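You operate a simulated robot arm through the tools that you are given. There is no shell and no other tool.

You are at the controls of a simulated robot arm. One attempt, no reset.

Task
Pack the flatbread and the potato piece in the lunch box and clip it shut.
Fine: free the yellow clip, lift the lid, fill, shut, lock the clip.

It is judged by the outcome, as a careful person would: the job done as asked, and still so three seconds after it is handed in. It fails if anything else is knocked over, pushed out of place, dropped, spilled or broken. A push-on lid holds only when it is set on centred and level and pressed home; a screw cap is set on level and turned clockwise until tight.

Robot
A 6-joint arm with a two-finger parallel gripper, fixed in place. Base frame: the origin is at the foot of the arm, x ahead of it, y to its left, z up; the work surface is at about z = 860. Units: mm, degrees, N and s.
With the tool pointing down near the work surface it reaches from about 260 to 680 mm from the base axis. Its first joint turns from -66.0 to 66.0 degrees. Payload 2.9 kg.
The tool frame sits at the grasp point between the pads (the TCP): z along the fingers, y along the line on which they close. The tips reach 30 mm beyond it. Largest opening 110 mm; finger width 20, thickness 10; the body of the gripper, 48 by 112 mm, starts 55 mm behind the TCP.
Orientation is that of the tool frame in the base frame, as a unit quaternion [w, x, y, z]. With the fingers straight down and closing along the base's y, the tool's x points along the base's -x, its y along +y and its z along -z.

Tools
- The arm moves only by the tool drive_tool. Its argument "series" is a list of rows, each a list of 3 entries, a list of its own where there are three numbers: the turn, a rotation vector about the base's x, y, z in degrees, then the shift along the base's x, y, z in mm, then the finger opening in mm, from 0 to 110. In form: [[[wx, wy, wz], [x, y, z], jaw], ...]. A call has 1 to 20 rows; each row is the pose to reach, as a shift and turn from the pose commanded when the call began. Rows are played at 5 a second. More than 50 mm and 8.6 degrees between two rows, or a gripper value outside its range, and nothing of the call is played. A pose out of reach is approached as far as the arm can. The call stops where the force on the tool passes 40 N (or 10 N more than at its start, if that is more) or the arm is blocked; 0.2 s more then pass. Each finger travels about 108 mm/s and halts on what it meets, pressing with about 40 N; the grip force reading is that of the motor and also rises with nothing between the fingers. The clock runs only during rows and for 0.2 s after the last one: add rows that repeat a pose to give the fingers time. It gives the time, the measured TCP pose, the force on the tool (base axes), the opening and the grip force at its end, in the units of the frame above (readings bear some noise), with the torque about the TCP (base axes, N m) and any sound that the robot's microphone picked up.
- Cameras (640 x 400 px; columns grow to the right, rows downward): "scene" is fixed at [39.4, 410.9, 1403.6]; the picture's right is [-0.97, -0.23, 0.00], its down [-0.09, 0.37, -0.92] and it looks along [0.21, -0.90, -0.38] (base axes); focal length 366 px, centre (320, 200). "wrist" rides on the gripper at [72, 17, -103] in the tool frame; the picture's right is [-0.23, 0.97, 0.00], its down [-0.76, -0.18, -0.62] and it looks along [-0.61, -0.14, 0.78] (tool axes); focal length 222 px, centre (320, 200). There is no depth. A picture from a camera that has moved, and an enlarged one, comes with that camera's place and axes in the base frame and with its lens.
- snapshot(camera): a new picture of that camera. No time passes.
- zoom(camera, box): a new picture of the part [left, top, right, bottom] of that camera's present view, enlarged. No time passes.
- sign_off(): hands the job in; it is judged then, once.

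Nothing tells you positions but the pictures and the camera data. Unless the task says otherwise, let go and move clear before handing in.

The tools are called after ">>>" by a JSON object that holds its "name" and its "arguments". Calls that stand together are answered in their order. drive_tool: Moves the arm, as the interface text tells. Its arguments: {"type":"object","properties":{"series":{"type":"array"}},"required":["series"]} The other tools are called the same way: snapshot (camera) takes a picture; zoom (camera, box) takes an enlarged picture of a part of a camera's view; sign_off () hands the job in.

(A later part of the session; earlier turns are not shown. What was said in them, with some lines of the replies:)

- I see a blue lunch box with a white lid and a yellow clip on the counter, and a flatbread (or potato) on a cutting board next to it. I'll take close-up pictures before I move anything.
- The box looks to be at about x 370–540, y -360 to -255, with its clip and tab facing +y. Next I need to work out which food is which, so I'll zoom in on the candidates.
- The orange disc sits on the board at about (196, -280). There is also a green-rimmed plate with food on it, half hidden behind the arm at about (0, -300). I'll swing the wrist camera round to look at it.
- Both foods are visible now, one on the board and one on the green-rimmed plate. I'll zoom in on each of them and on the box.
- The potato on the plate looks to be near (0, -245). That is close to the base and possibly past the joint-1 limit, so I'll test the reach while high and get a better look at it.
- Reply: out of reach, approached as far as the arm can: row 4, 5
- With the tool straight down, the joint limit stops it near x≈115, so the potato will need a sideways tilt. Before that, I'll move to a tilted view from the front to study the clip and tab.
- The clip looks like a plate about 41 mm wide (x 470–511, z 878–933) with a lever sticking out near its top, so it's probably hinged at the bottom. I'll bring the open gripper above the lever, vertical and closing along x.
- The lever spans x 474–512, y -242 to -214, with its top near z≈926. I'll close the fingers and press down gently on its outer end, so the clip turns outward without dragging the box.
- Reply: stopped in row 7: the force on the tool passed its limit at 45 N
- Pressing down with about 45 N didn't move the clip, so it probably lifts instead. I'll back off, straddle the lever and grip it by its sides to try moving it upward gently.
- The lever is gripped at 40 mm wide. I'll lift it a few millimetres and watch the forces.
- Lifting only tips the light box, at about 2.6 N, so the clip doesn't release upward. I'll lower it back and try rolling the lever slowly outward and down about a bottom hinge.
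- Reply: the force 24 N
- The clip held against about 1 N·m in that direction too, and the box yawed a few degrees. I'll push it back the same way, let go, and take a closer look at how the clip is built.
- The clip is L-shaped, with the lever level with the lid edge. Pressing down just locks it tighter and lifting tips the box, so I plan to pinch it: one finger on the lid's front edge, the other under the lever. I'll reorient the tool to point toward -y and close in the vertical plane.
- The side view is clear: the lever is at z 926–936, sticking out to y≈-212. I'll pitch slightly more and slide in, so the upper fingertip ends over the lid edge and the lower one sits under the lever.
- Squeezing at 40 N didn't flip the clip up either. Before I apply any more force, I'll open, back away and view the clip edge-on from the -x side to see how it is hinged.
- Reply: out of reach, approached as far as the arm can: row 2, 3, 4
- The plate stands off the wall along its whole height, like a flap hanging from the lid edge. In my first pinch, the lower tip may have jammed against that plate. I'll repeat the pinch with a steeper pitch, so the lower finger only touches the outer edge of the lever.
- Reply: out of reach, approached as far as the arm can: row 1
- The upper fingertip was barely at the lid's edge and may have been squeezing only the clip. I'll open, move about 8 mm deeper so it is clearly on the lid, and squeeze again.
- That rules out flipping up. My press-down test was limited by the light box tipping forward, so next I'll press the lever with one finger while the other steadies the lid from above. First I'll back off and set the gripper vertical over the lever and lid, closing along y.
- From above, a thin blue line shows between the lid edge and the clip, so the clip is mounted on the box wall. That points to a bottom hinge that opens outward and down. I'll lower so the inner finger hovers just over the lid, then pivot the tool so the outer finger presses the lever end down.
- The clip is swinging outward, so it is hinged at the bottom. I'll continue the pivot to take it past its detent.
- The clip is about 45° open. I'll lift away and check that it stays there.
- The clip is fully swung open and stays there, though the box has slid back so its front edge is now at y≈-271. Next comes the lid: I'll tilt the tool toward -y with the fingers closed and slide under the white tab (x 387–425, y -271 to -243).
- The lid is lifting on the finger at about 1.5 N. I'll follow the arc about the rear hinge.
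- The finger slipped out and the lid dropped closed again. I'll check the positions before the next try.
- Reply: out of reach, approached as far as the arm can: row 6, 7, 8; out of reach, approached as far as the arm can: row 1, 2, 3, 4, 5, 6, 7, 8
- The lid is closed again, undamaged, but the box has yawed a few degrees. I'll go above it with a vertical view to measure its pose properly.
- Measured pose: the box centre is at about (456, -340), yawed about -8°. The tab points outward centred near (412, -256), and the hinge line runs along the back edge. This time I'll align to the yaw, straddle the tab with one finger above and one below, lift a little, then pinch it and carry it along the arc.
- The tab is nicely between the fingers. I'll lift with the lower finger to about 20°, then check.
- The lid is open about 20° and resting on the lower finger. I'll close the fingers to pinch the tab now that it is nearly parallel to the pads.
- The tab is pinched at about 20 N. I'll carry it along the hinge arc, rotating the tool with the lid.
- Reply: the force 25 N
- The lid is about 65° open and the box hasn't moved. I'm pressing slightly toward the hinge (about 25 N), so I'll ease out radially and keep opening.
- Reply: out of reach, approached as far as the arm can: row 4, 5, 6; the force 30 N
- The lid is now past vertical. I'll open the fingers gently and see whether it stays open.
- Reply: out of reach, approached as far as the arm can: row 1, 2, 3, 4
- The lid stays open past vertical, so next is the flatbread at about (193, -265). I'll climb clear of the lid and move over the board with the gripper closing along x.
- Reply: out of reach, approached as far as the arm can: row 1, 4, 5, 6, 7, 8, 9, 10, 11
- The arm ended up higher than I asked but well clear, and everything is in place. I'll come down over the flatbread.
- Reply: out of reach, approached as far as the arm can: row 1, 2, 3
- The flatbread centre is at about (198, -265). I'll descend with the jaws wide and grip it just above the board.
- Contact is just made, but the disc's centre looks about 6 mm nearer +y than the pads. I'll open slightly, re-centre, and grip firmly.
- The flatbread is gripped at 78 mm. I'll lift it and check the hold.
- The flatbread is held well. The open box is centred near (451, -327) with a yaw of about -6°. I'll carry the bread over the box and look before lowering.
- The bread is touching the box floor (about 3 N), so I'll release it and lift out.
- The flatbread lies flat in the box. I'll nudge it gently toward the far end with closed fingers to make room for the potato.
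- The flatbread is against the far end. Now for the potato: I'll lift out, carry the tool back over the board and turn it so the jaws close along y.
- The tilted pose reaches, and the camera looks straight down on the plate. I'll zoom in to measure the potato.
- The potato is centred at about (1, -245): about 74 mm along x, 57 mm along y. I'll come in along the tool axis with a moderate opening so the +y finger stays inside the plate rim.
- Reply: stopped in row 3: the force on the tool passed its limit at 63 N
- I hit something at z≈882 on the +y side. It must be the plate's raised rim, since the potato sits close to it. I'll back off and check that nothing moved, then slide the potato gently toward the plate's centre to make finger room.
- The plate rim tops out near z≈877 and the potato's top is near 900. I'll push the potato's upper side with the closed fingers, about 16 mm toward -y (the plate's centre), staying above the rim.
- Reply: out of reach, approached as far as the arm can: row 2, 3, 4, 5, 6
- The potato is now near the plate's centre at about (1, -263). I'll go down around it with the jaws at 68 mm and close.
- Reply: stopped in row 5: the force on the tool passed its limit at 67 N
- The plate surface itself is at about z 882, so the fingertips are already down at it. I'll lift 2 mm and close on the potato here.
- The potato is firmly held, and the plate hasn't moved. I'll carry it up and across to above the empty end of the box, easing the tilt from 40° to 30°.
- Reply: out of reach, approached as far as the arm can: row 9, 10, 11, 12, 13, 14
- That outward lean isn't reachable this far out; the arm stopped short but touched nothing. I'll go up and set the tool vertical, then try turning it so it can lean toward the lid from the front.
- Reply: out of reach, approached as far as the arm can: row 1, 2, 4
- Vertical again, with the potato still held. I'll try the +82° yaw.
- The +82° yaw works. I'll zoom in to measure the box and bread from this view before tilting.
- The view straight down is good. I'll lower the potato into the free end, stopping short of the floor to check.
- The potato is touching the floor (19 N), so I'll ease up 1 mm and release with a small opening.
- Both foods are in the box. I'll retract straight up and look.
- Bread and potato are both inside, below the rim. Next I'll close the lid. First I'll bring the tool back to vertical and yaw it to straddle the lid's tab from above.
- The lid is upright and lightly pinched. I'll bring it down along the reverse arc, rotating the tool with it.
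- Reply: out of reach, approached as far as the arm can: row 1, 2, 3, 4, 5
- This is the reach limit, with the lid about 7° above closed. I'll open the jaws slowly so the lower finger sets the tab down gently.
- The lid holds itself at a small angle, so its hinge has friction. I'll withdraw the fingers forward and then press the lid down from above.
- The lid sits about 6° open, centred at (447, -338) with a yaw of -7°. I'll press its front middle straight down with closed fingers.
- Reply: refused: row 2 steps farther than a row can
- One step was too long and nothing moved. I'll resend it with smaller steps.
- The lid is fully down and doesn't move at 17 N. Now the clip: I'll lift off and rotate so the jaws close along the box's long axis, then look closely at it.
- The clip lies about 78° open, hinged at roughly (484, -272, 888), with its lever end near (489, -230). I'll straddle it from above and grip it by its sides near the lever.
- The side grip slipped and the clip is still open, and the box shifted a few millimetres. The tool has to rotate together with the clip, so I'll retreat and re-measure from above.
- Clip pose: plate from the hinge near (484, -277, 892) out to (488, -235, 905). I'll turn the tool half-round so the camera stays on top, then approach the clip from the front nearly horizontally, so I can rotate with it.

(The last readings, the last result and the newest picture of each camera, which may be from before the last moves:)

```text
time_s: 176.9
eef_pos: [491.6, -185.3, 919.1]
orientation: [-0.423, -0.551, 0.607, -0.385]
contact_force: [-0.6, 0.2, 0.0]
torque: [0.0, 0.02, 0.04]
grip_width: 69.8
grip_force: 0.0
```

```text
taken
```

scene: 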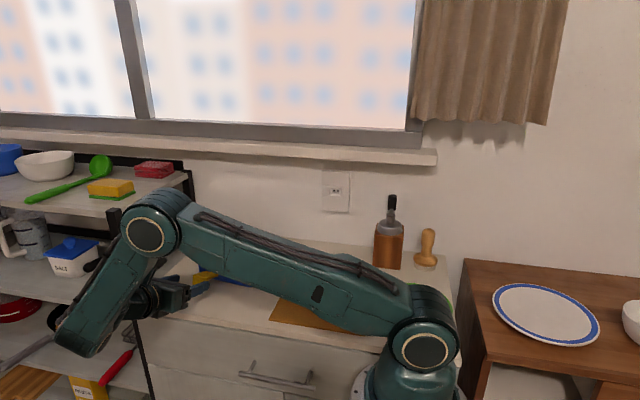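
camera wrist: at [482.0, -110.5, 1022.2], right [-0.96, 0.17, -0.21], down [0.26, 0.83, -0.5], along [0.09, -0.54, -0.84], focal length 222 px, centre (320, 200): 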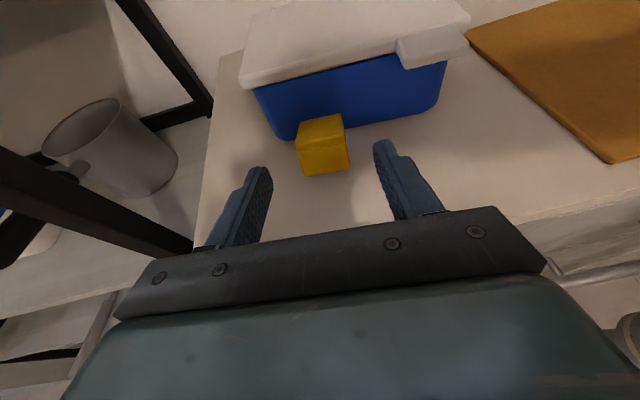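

Excellent: an upright view with the clip right between the fingers. I'll zoom in to align.

>>> {"name": "zoom", "arguments": {"camera": "wrist", "box": [220, 90, 460, 240]}}

```text
2.67 times, centred on (340, 165) of wrist
camera zoom: at [482.0, -110.5, 1022.2], right [-0.96, 0.17, -0.21], down [0.26, 0.83, -0.5], along [0.09, -0.54, -0.84], focal length 592 px, centre (267, 293)
```

zoom: 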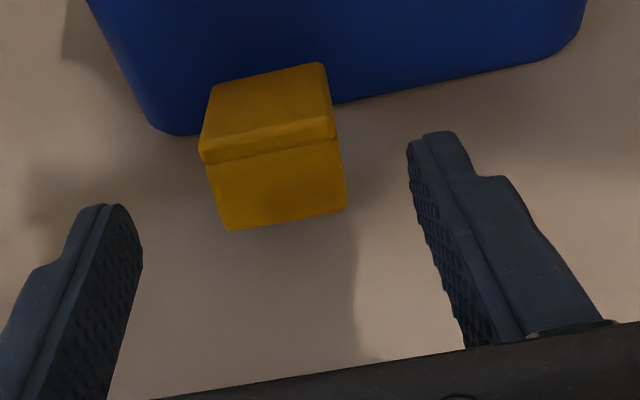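

>>> {"name": "drive_tool", "arguments": {"series": [[[0, 0, 0], [-2.5, -15, -7], 70], [[0, 0, 0], [-4.5, -30, -14], 70], [[0, 0, 0], [-6.3, -44, -20], 70], [[0, 0, 0], [-7.4, -54.5, -25], 70], [[0, 0, 0], [-7.4, -54.5, -25], 70]]}}

>>> {"name": "zoom", "arguments": {"camera": "wrist", "box": [220, 60, 460, 240]}}

>>> {"name": "zoom", "arguments": {"camera": "scene", "box": [130, 210, 290, 320]}}

```text
time_s: 178.2
eef_pos: [483.8, -239.9, 892.4]
orientation: [-0.424, -0.551, 0.608, -0.384]
contact_force: [0.2, -0.2, 0.4]
torque: [0.02, -0.04, 0.0]
grip_width: 70.0
grip_force: 0.0
```

```text
2.22 times, centred on (340, 150) of wrist
camera zoom: at [474.3, -165.5, 995.9], right [-0.96, 0.17, -0.21], down [0.26, 0.83, -0.5], along [0.09, -0.53, -0.84], focal length 494 px, centre (276, 311)
```

zoom: 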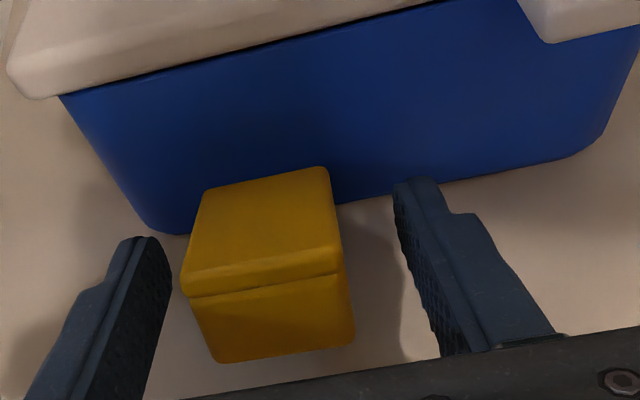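

```text
3.64 times, centred on (210, 265) of scene
camera zoom: at [39.4, 410.9, 1403.6], right [-0.97, -0.23, 0.0], down [-0.09, 0.37, -0.92], along [0.21, -0.9, -0.38], focal length 1331 px, centre (720, -36)
```

zoom: 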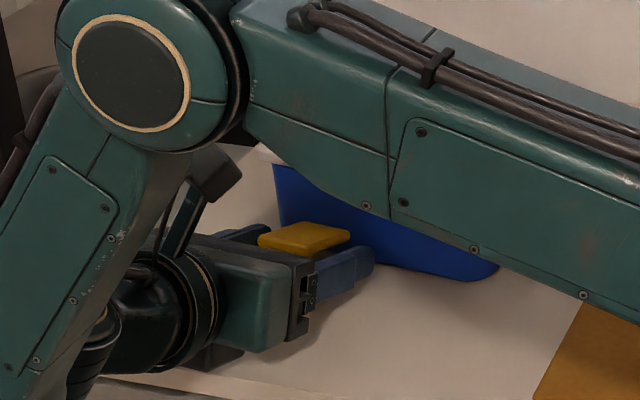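

>>> {"name": "drive_tool", "arguments": {"series": [[[0, 0, 0], [4, -0.4, 0], 65], [[0, 0, 0], [4, -0.4, 0], 55], [[0, 0, 0], [4, -0.4, 0], 47], [[0, 0, 0], [4, -0.4, 0], 43], [[0, 0, 0], [4, -0.4, 0], 41], [[0, 0, 0], [4, -0.4, 0], 39.5], [[0, 0, 0], [4, -0.4, 0], 38], [[0, 0, 0], [4, -0.4, 0], 38]]}}

>>> {"name": "zoom", "arguments": {"camera": "wrist", "box": [220, 60, 460, 240]}}

```text
time_s: 179.9
eef_pos: [487.3, -240.3, 893.3]
orientation: [-0.423, -0.552, 0.607, -0.384]
contact_force: [0.6, -1.1, 0.6]
torque: [-0.02, 0.0, -0.09]
grip_width: 39.8
grip_force: 39.7
```

```text
2.22 times, centred on (340, 150) of wrist
camera zoom: at [478.7, -165.7, 996.1], right [-0.96, 0.17, -0.21], down [0.26, 0.83, -0.5], along [0.09, -0.53, -0.84], focal length 494 px, centre (276, 311)
```

zoom: 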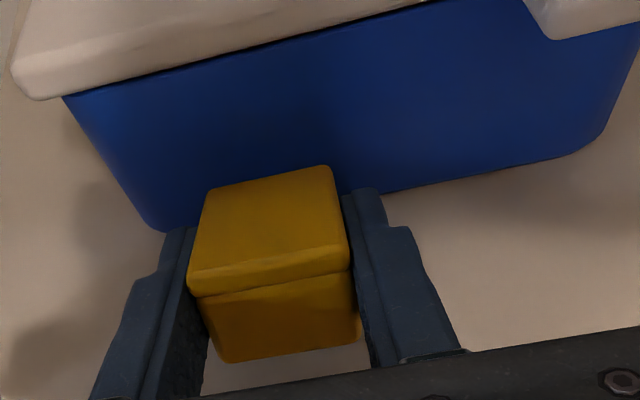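

The clip is firmly held. I'll rotate it about its hinge, turning the tool with it, and watch the forces.

>>> {"name": "drive_tool", "arguments": {"series": [[[5, -0.5, 0], [-0.1, -0.7, 3.3], 38], [[9.9, -1, 0], [-0.2, -1.7, 6.5], 38], [[14.9, -1.5, 0], [-0.3, -2.9, 9.5], 38], [[19.9, -2, 0], [-0.4, -4.4, 12.5], 38], [[24.9, -2.5, 0], [-0.6, -6.2, 15.3], 38], [[29.8, -3, 0], [-0.8, -8.2, 18], 38], [[29.8, -3, 0], [-0.8, -8.2, 18], 38]]}}

>>> {"name": "snapshot", "arguments": {"camera": "wrist"}}

>>> {"name": "zoom", "arguments": {"camera": "scene", "box": [130, 210, 290, 320]}}

```text
time_s: 181.6
eef_pos: [487.5, -248.8, 913.8]
orientation: [-0.251, -0.631, 0.697, -0.231]
contact_force: [-3.4, -4.0, 14.4]
torque: [-0.6, 0.46, 0.04]
grip_width: 39.4
grip_force: 40.1
```

```text
taken
camera wrist: at [471.8, -234.6, 1038.4], right [-0.95, 0.27, -0.15], down [0.27, 0.96, -0.01], along [0.14, -0.05, -0.99], focal length 222 px, centre (320, 200)
```

wrist: 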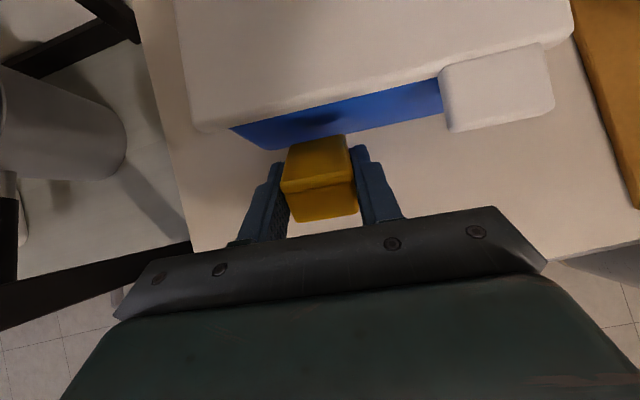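

```text
3.64 times, centred on (210, 265) of scene
camera zoom: at [39.1, 410.9, 1403.6], right [-0.97, -0.23, 0.0], down [-0.09, 0.37, -0.92], along [0.21, -0.9, -0.38], focal length 1331 px, centre (720, -36)
```

zoom: 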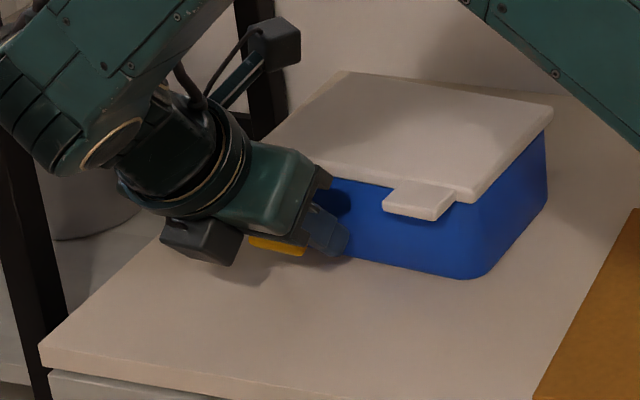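

>>> {"name": "drive_tool", "arguments": {"series": [[[0, 0, 0], [0, 0, 1.2], 38], [[5, -0.5, 0], [-0.2, -2.2, 3.7], 38], [[9.9, -1, 0], [-0.5, -4.7, 6], 38], [[14.9, -1.5, 0], [-0.7, -7.3, 8], 38], [[19.9, -2, 0], [-1, -10, 9.8], 38], [[24.9, -2.5, 0], [-1.3, -12.9, 11.4], 38], [[24.9, -2.5, 0], [-1.3, -12.9, 11.4], 38]]}}

>>> {"name": "snapshot", "arguments": {"camera": "wrist"}}

>>> {"name": "zoom", "arguments": {"camera": "scene", "box": [130, 210, 290, 320]}}

```text
time_s: 183.2
eef_pos: [486.6, -261.4, 924.5]
orientation: [-0.093, -0.665, 0.736, -0.088]
contact_force: [-3.3, -1.6, 25.4]
torque: [-0.51, 0.43, -0.22]
grip_width: 39.6
grip_force: 40.1
```

```text
taken
camera wrist: at [465.2, -301.5, 1042.5], right [-0.95, 0.32, -0.06], down [0.26, 0.87, 0.41], along [0.18, 0.37, -0.91], focal length 222 px, centre (320, 200)
```

wrist: 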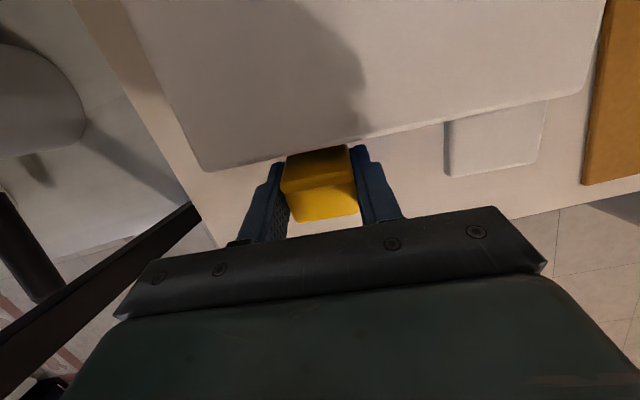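

```text
3.64 times, centred on (210, 265) of scene
camera zoom: at [39.0, 411.1, 1403.6], right [-0.97, -0.23, 0.0], down [-0.09, 0.37, -0.92], along [0.21, -0.9, -0.38], focal length 1331 px, centre (720, -36)
```

zoom: 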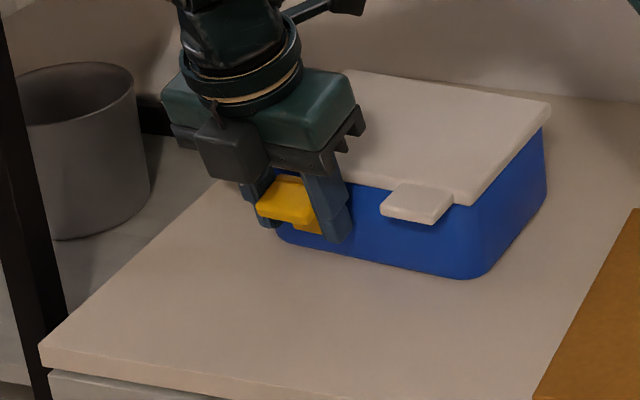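

The clip is about 20° from shut. I'll continue the arc to closed and push home.

>>> {"name": "drive_tool", "arguments": {"series": [[[0, 0, 0], [0, 0, 0.8], 38], [[5, -0.5, 0], [-0.3, -3.1, 2.2], 38], [[9.9, -1, 0], [-0.6, -6.3, 3.2], 38], [[14.9, -1.5, 0], [-0.9, -9.5, 4], 38], [[14.9, -1.5, 0], [-0.9, -9.5, 4], 38]]}}

>>> {"name": "snapshot", "arguments": {"camera": "wrist"}}

>>> {"name": "zoom", "arguments": {"camera": "scene", "box": [130, 210, 290, 320]}}

```text
time_s: 184.3
eef_pos: [485.7, -272.5, 928.8]
orientation: [0.005, -0.671, 0.742, -0.001]
contact_force: [-0.9, -10.3, 22.7]
torque: [-0.8, 0.49, 0.17]
grip_width: 39.7
grip_force: 39.5
```

```text
taken
camera wrist: at [461.3, -340.2, 1031.1], right [-0.95, 0.32, -0.01], down [0.25, 0.74, 0.63], along [0.21, 0.59, -0.78], focal length 222 px, centre (320, 200)
```

wrist: 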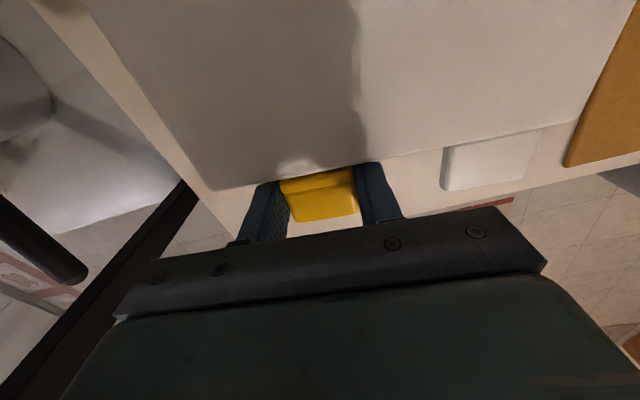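

```text
3.64 times, centred on (210, 265) of scene
camera zoom: at [39.1, 410.9, 1403.6], right [-0.97, -0.23, 0.0], down [-0.09, 0.37, -0.92], along [0.21, -0.9, -0.38], focal length 1331 px, centre (720, -36)
```

zoom: 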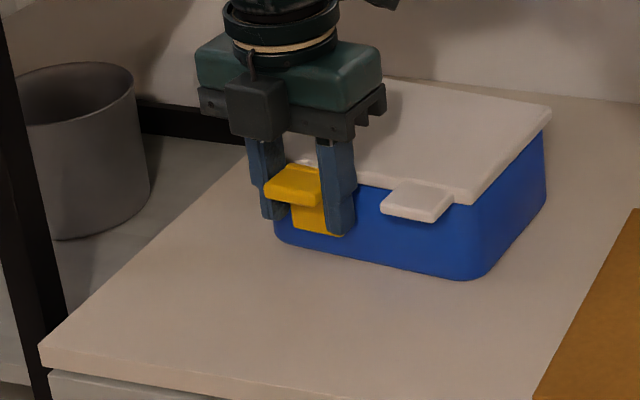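

>>> {"name": "drive_tool", "arguments": {"series": [[[2.5, -0.25, 0], [-0.2, -2, 0.8], 38], [[4, -0.4, 0], [-0.4, -3.5, 1.0], 38], [[4, -0.4, 0], [-0.5, -5, 1.0], 38], [[4, -0.4, 0], [-0.5, -5, 1.0], 38]]}}

>>> {"name": "zoom", "arguments": {"camera": "wrist", "box": [200, 110, 440, 250]}}

>>> {"name": "zoom", "arguments": {"camera": "scene", "box": [170, 220, 290, 300]}}

```text
time_s: 185.3
eef_pos: [485.3, -275.3, 928.2]
orientation: [0.029, -0.671, 0.74, 0.025]
contact_force: [1.9, 4.5, 10.3]
torque: [-0.54, 0.66, -0.11]
grip_width: 39.5
grip_force: 40.3
```

```text
2.67 times, centred on (320, 180) of wrist
camera zoom: at [460.9, -350.9, 1024.2], right [-0.95, 0.32, 0.02], down [0.25, 0.69, 0.68], along [0.21, 0.65, -0.73], focal length 592 px, centre (320, 253)
```

zoom: 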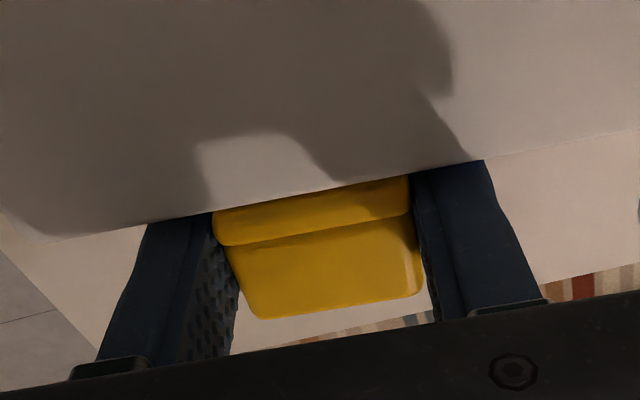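

```text
5.00 times, centred on (230, 260) of scene
camera zoom: at [39.4, 411.2, 1403.5], right [-0.97, -0.23, 0.0], down [-0.09, 0.37, -0.92], along [0.21, -0.9, -0.38], focal length 1830 px, centre (770, -100)
```

zoom: 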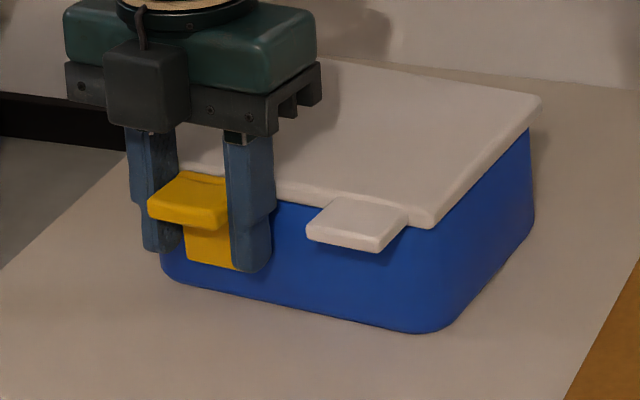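

>>> {"name": "drive_tool", "arguments": {"series": [[[0, 0, 0], [-0.1, -1.5, -0.5], 38], [[1, -0.1, 0], [-0.3, -3, -0.5], 38], [[1, -0.1, 0], [-0.3, -3, -0.5], 38]]}}

>>> {"name": "zoom", "arguments": {"camera": "scene", "box": [170, 220, 290, 300]}}

```text
time_s: 186.2
eef_pos: [485.6, -279.5, 928.3]
orientation: [0.036, -0.67, 0.741, 0.03]
contact_force: [0.7, 3.6, 7.8]
torque: [-1.1, 0.6, -0.2]
grip_width: 39.7
grip_force: 39.7
```

```text
5.00 times, centred on (230, 260) of scene
camera zoom: at [39.4, 411.1, 1403.6], right [-0.97, -0.23, 0.0], down [-0.09, 0.37, -0.92], along [0.21, -0.9, -0.38], focal length 1830 px, centre (770, -100)
```

zoom: 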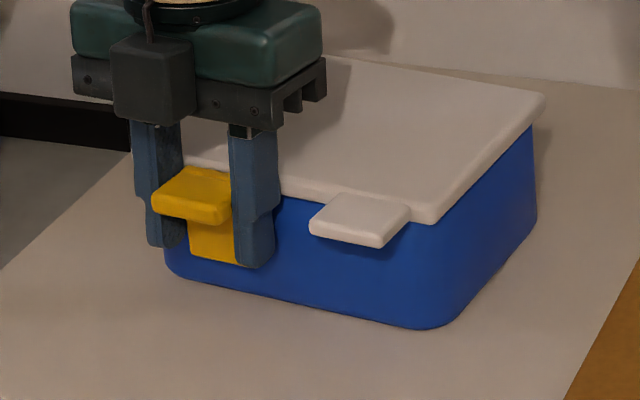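

The clip is now against the box, which is just starting to slide. I'll let go slowly and see whether the clip holds.

>>> {"name": "drive_tool", "arguments": {"series": [[[0, 0, 0], [0, 0, 0], 41], [[0, 0, 0], [0, 0, 0], 46], [[0, 0, 0], [0, 0, 0], 55], [[0, 0, 0], [0, 0, 0], 65], [[0, 0, 0], [0, 0, 0], 70], [[0, 0, 0], [0, 0, 0], 70]]}}

>>> {"name": "zoom", "arguments": {"camera": "wrist", "box": [200, 110, 440, 250]}}

>>> {"name": "zoom", "arguments": {"camera": "scene", "box": [170, 220, 290, 300]}}

```text
time_s: 187.6
eef_pos: [485.6, -278.5, 927.3]
orientation: [0.036, -0.67, 0.741, 0.03]
contact_force: [0.5, 1.1, -0.3]
torque: [0.02, -0.01, 0.02]
grip_width: 70.2
grip_force: 0.1
```

```text
2.67 times, centred on (320, 180) of wrist
camera zoom: at [460.6, -356.2, 1023.4], right [-0.95, 0.32, 0.02], down [0.24, 0.68, 0.69], along [0.21, 0.66, -0.72], focal length 592 px, centre (320, 253)
```

zoom: 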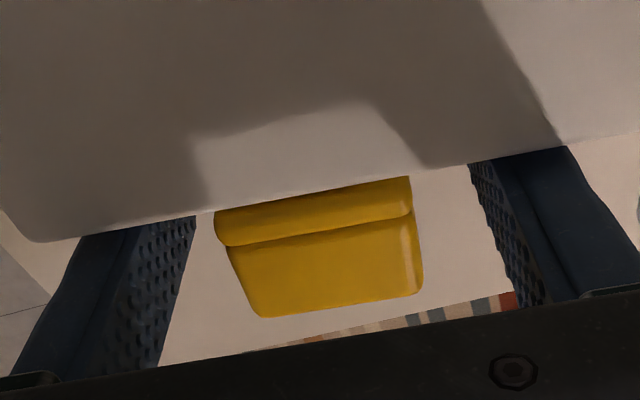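

```text
5.00 times, centred on (230, 260) of scene
camera zoom: at [39.4, 410.9, 1403.6], right [-0.97, -0.23, 0.0], down [-0.09, 0.37, -0.92], along [0.21, -0.9, -0.38], focal length 1830 px, centre (770, -100)
```

zoom: 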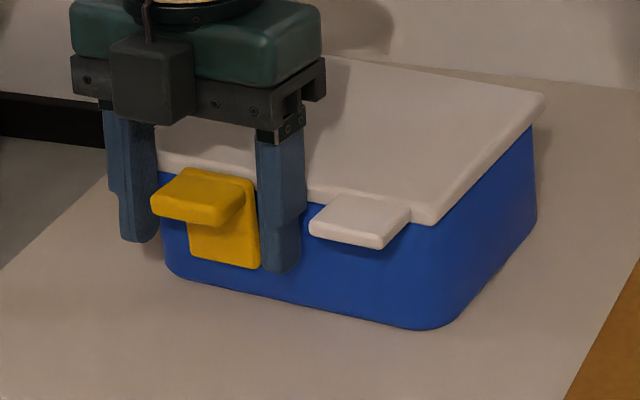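

The clip stays shut by itself. I'll lift clear and inspect it carefully.

>>> {"name": "drive_tool", "arguments": {"series": [[[0, 0, 0], [0, 0, 10], 72], [[0, 0, 0], [0, 2, 35], 72], [[-2, 0.2, 0], [0, 6, 65], 72], [[-5, 0.5, 0], [0, 12, 95], 72], [[-5, 0.5, 0], [0, 12, 95], 72]]}}

>>> {"name": "zoom", "arguments": {"camera": "wrist", "box": [200, 60, 440, 220]}}

>>> {"name": "zoom", "arguments": {"camera": "scene", "box": [175, 230, 275, 300]}}

```text
time_s: 188.8
eef_pos: [486.0, -266.9, 1023.8]
orientation: [0.002, -0.671, 0.742, -0.001]
contact_force: [0.3, -0.3, 0.3]
torque: [0.01, 0.02, -0.01]
grip_width: 72.2
grip_force: 0.1
```

```text
2.50 times, centred on (320, 140) of wrist
camera zoom: at [462.1, -335.6, 1126.0], right [-0.95, 0.32, 0.0], down [0.25, 0.74, 0.63], along [0.2, 0.59, -0.78], focal length 555 px, centre (320, 350)
```

zoom: 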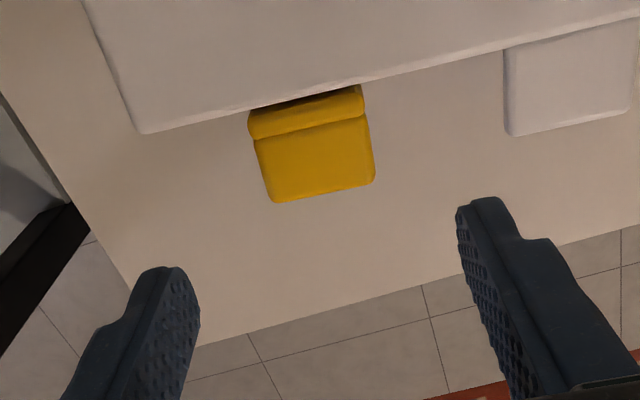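

```text
5.71 times, centred on (225, 265) of scene
camera zoom: at [39.4, 410.9, 1403.6], right [-0.97, -0.23, 0.0], down [-0.09, 0.37, -0.92], along [0.21, -0.9, -0.38], focal length 2092 px, centre (863, -171)
```

zoom: 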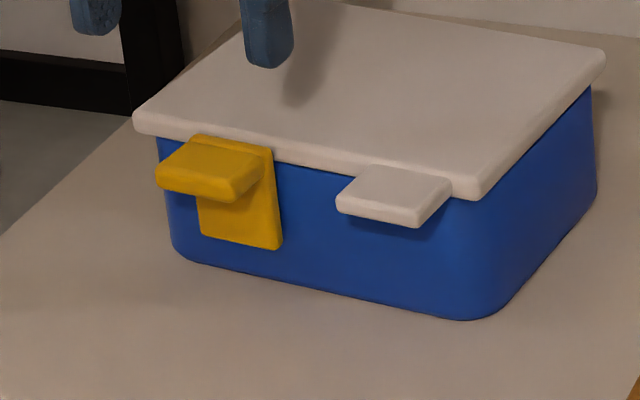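

It looks exactly like the original closed state, with the same gap of about 2.5 mm to the lid edge. To be sure it's latched, I'll repeat the harmless pinch, with one finger on the lid and one under the lever. Since the hinge is at the bottom, that drives the clip home. First I'll reorient.

>>> {"name": "drive_tool", "arguments": {"series": [[[0, 0, -8.2], [0, 8, 5], 60], [[0, 0, -16.4], [0, 16, 10], 50], [[0, 0, -24.6], [0, 24, 15], 50], [[0, 0, -32.8], [0, 32, 20], 50], [[0, 0, -41], [0, 40, 20], 50], [[0, 0, -49.2], [0, 48, 20], 50], [[0, 0, -57.4], [0, 56, 20], 50], [[0, 0, -65.6], [0, 64, 20], 50], [[0, 0, -73.8], [0, 70, 20], 50], [[0, 0, -82], [0, 74, 20], 50], [[0, 0, -90], [0, 76, 20], 50], [[0, 0, -90], [0, 76, 20], 50]]}}

>>> {"name": "drive_tool", "arguments": {"series": [[[-7.4, 0.74, 0], [0, 4, -8], 50], [[-14.8, 1.48, 0], [0, 8, -18], 50], [[-22.2, 2.22, 0], [0, 10, -32], 50], [[-29.6, 2.96, 0], [0, 8, -48], 50], [[-37, 3.7, 0], [1, 2, -65], 50], [[-44.4, 4.44, 0], [2, -6, -82], 50], [[-51.7, 5.2, 0], [2.5, -20, -96], 50], [[-51.7, 5.2, 0], [2.5, -35, -102], 50], [[-51.7, 5.2, 0], [2.5, -35, -102], 50]]}}

>>> {"name": "zoom", "arguments": {"camera": "wrist", "box": [220, 60, 440, 240]}}

>>> {"name": "zoom", "arguments": {"camera": "scene", "box": [130, 210, 290, 320]}}

```text
time_s: 191.3
eef_pos: [486.1, -189.3, 1042.0]
orientation: [0.002, 0.051, 0.999, -0.001]
contact_force: [0.1, -0.3, 0.5]
torque: [0.02, 0.0, 0.0]
grip_width: 50.1
grip_force: 0.1
```

```text
time_s: 193.3
eef_pos: [488.6, -226.7, 941.3]
orientation: [-0.02, 0.043, 0.897, -0.439]
contact_force: [-0.9, 1.2, 0.3]
torque: [0.02, 0.01, 0.0]
grip_width: 49.9
grip_force: 0.0
```

```text
2.22 times, centred on (330, 150) of wrist
camera zoom: at [425.7, -126.7, 990.3], right [0.28, 0.57, -0.77], down [0.79, 0.31, 0.52], along [0.54, -0.76, -0.37], focal length 494 px, centre (298, 311)
```

zoom: 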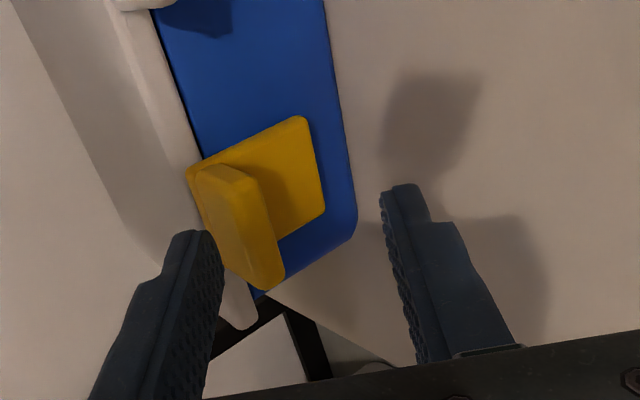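

```text
3.64 times, centred on (210, 265) of scene
camera zoom: at [39.4, 410.9, 1403.6], right [-0.97, -0.23, 0.0], down [-0.09, 0.37, -0.92], along [0.21, -0.9, -0.38], focal length 1331 px, centre (720, -36)
```

zoom: 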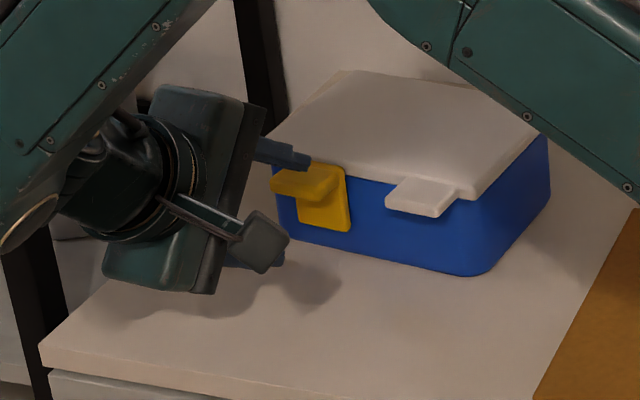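

>>> {"name": "drive_tool", "arguments": {"series": [[[0, 0, 0], [-1.3, -13, 0], 50], [[0, 0, 0], [-2.7, -27, 0], 50], [[0, 0, 0], [-4, -40, 0], 50], [[0, 0, 0], [-4, -40, 0], 46], [[0, 0, 0], [-4, -40, 0], 42], [[0, 0, 0], [-4, -40, 0], 40], [[0, 0, 0], [-4, -40, 0], 40]]}}

>>> {"name": "zoom", "arguments": {"camera": "wrist", "box": [220, 60, 440, 240]}}

```text
time_s: 194.9
eef_pos: [485.9, -266.5, 941.2]
orientation: [-0.021, 0.044, 0.897, -0.44]
contact_force: [-0.7, 0.5, -0.3]
torque: [-0.02, 0.02, 0.02]
grip_width: 40.1
grip_force: 0.1
```

```text
2.22 times, centred on (330, 150) of wrist
camera zoom: at [421.5, -166.4, 990.3], right [0.28, 0.57, -0.77], down [0.79, 0.31, 0.52], along [0.54, -0.76, -0.37], focal length 494 px, centre (298, 311)
```

zoom: 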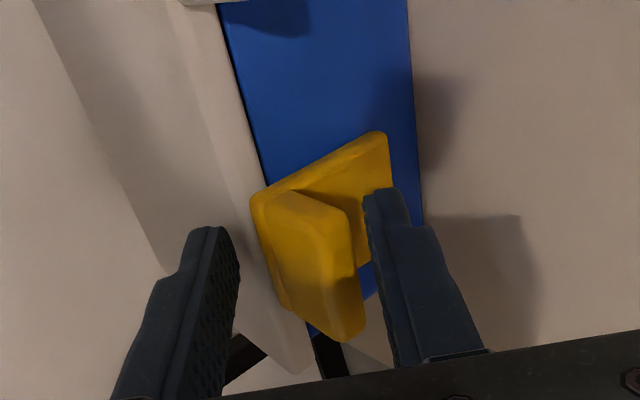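

>>> {"name": "drive_tool", "arguments": {"series": [[[0, 0, 0], [0, 0, 0], 37], [[0, 0, 0], [0, 0, 0], 35], [[0, 0, 0], [0, 0, 0], 33], [[0, 0, 0], [0, 0, 0], 31], [[0, 0, 0], [0, 0, 0], 29], [[0, 0, 0], [0, 0, 0], 27], [[0, 0, 0], [0, 0, 0], 27]]}}

>>> {"name": "zoom", "arguments": {"camera": "wrist", "box": [220, 60, 440, 240]}}

```text
time_s: 196.6
eef_pos: [484.0, -266.5, 941.4]
orientation: [-0.018, 0.044, 0.897, -0.439]
contact_force: [-0.1, 6.3, 9.9]
torque: [-1.44, -0.19, 0.0]
grip_width: 29.9
grip_force: 40.1
```

```text
2.22 times, centred on (330, 150) of wrist
camera zoom: at [421.6, -166.0, 990.7], right [0.29, 0.57, -0.77], down [0.79, 0.31, 0.52], along [0.54, -0.76, -0.37], focal length 494 px, centre (298, 311)
```

zoom: 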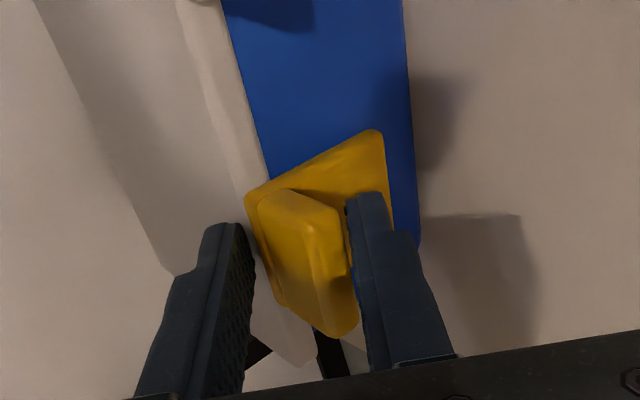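

The pinch closed to 29.9 mm at 40 N, the same as in the original locked state (30.2 mm), so the clip is home. I'll open and withdraw straight out.

>>> {"name": "drive_tool", "arguments": {"series": [[[0, 0, 0], [0, 0, 0], 38], [[0, 0, 0], [0, 0, 0], 48], [[0, 0, 0], [0, 0, 0], 52], [[0, 0, 0], [2, 20, 1], 52], [[0, 0, 0], [5, 48, 3], 52], [[0, 0, 0], [5, 75, 15], 52], [[7.4, -0.7, 0], [5, 85, 45], 52], [[14.8, -1.5, 0], [0, 85, 80], 52], [[22, -2.2, 0], [-10, 80, 110], 52], [[29, -3, 0], [-20, 75, 135], 52], [[29, -3, 0], [-20, 75, 135], 52]]}}

>>> {"name": "snapshot", "arguments": {"camera": "wrist"}}

>>> {"name": "snapshot", "arguments": {"camera": "scene"}}

>>> {"name": "zoom", "arguments": {"camera": "scene", "box": [175, 230, 275, 300]}}

```text
time_s: 198.9
eef_pos: [465.0, -189.0, 1074.3]
orientation: [-0.008, 0.049, 0.979, -0.198]
contact_force: [-0.2, -0.7, 0.1]
torque: [-0.01, -0.02, 0.0]
grip_width: 52.0
grip_force: 0.1
```

```text
taken
camera wrist: at [397.1, -124.5, 1162.6], right [0.31, 0.87, -0.38], down [0.76, 0.01, 0.65], along [0.56, -0.49, -0.66], focal length 222 px, centre (320, 200)
```

wrist: 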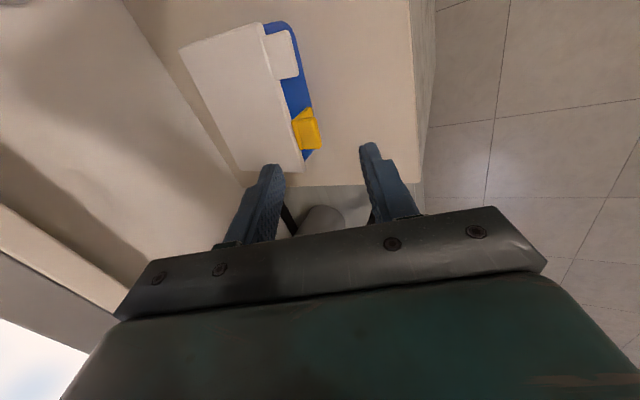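

```text
taken
```

scene: 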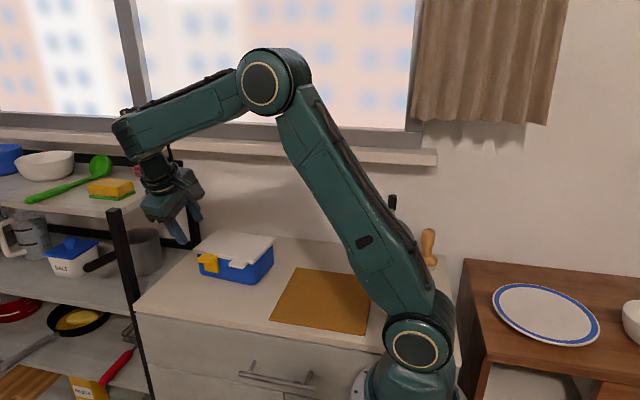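

```text
5.71 times, centred on (225, 265) of scene
camera zoom: at [39.4, 410.9, 1403.6], right [-0.97, -0.23, 0.0], down [-0.09, 0.37, -0.92], along [0.21, -0.9, -0.38], focal length 2092 px, centre (863, -171)
```

zoom: 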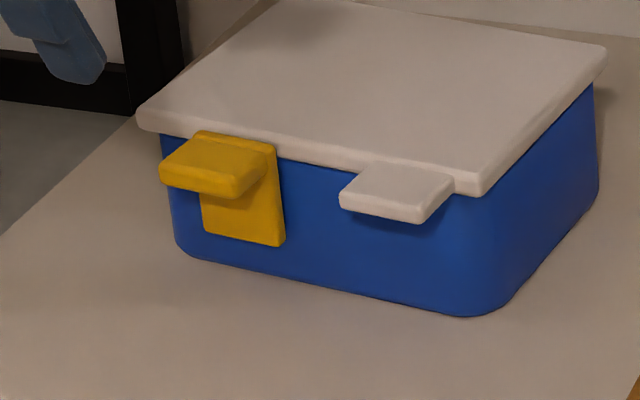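

The lid is flush, the clip is locked flat against the front and nothing else has been disturbed. I'll move the arm clear and take a last look.

>>> {"name": "drive_tool", "arguments": {"series": [[[5.7, -0.6, 1], [-15, 3, 25], 60], [[11.4, -1.1, 2], [-30, 6, 55], 70], [[17, -1.7, 3.5], [-50, 10, 90], 80], [[22.7, -2.3, 5], [-75, 14, 125], 90], [[22.7, -2.3, 5], [-95, 18, 155], 90], [[22.7, -2.3, 5], [-115, 22, 175], 90], [[22.7, -2.3, 5], [-115, 22, 175], 90]]}}

>>> {"name": "snapshot", "arguments": {"camera": "wrist"}}

>>> {"name": "snapshot", "arguments": {"camera": "scene"}}

>>> {"name": "zoom", "arguments": {"camera": "scene", "box": [175, 220, 295, 300]}}

```text
time_s: 200.6
eef_pos: [348.6, -168.2, 1249.2]
orientation: [0.011, 0.008, 1.0, -0.002]
contact_force: [-0.3, 0.0, 0.4]
torque: [0.0, -0.03, 0.0]
grip_width: 90.0
grip_force: 0.1
```

```text
taken
camera wrist: at [274.9, -148.8, 1350.7], right [0.24, 0.97, 0.0], down [0.74, -0.19, 0.64], along [0.62, -0.15, -0.77], focal length 222 px, centre (320, 200)
```

wrist: 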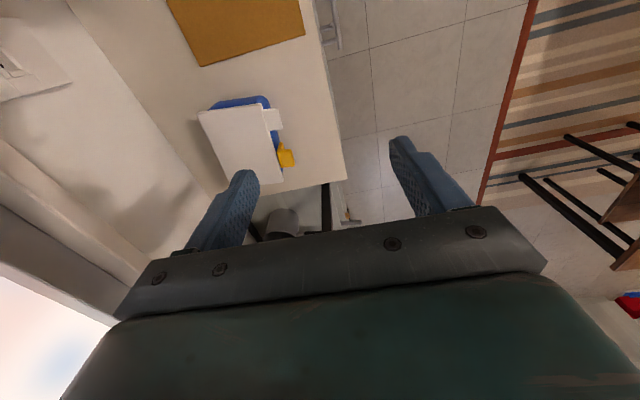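

```text
taken
```

scene: 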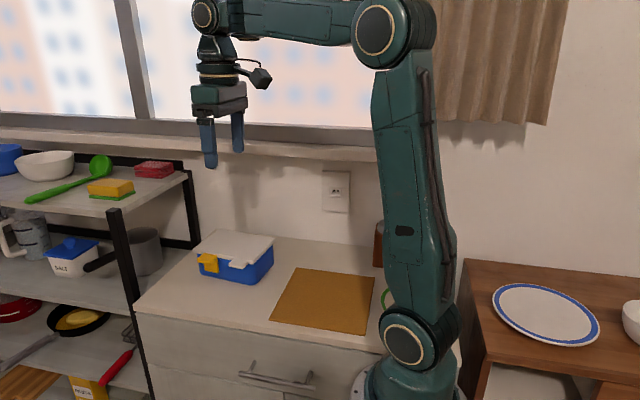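

```text
5.00 times, centred on (235, 260) of scene
camera zoom: at [39.4, 410.9, 1403.6], right [-0.97, -0.23, 0.0], down [-0.09, 0.37, -0.92], along [0.21, -0.9, -0.38], focal length 1830 px, centre (745, -100)
```

zoom: 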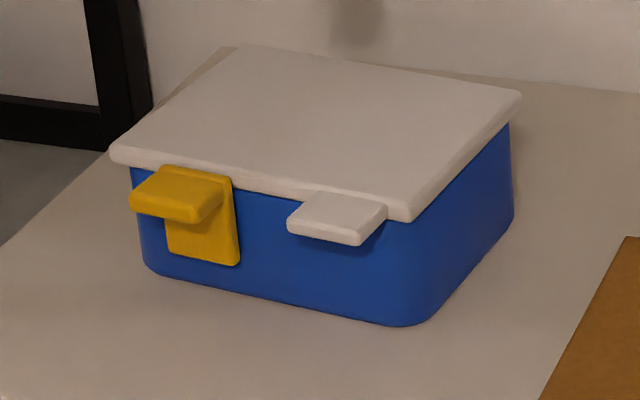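

The lid is shut, the clip is locked, both foods are inside and the arm is clear, so I'm handing in the job.

>>> {"name": "sign_off", "arguments": {}}

```text
The job is handed in.
```

The flatbread and the potato piece are both in the lunch box, the lid is shut and the yellow clip is locked. I've handed the job in. No result came back, so I don't know how it was judged.

- **Food:** I took the round piece on the board to be the flatbread and the piece on the green-rimmed plate to be the potato. The flatbread lies flat in one end of the box and the potato sits beside it. Before shutting the lid I could see both below the rim.
- **Clip:** After I let go, it stayed shut on its own. Pinching it against the lid gave the same width as when it was locked at the start (29.9 mm against 30.2 mm). I didn't test it by pulling on the lid.
- **Box moved:** The box ended up a few centimetres further back and turned by about 6°, because it slid while I worked the clip and lid.
- **Plate:** I slid the potato toward the middle of its plate to make room for the fingers. The fingertips also hit the plate twice, briefly, at over 60 N. It looked undamaged and in place afterwards.

In the last picture the board hadn't moved and nothing had been knocked over or dropped. The arm hid most of the plate in that one.
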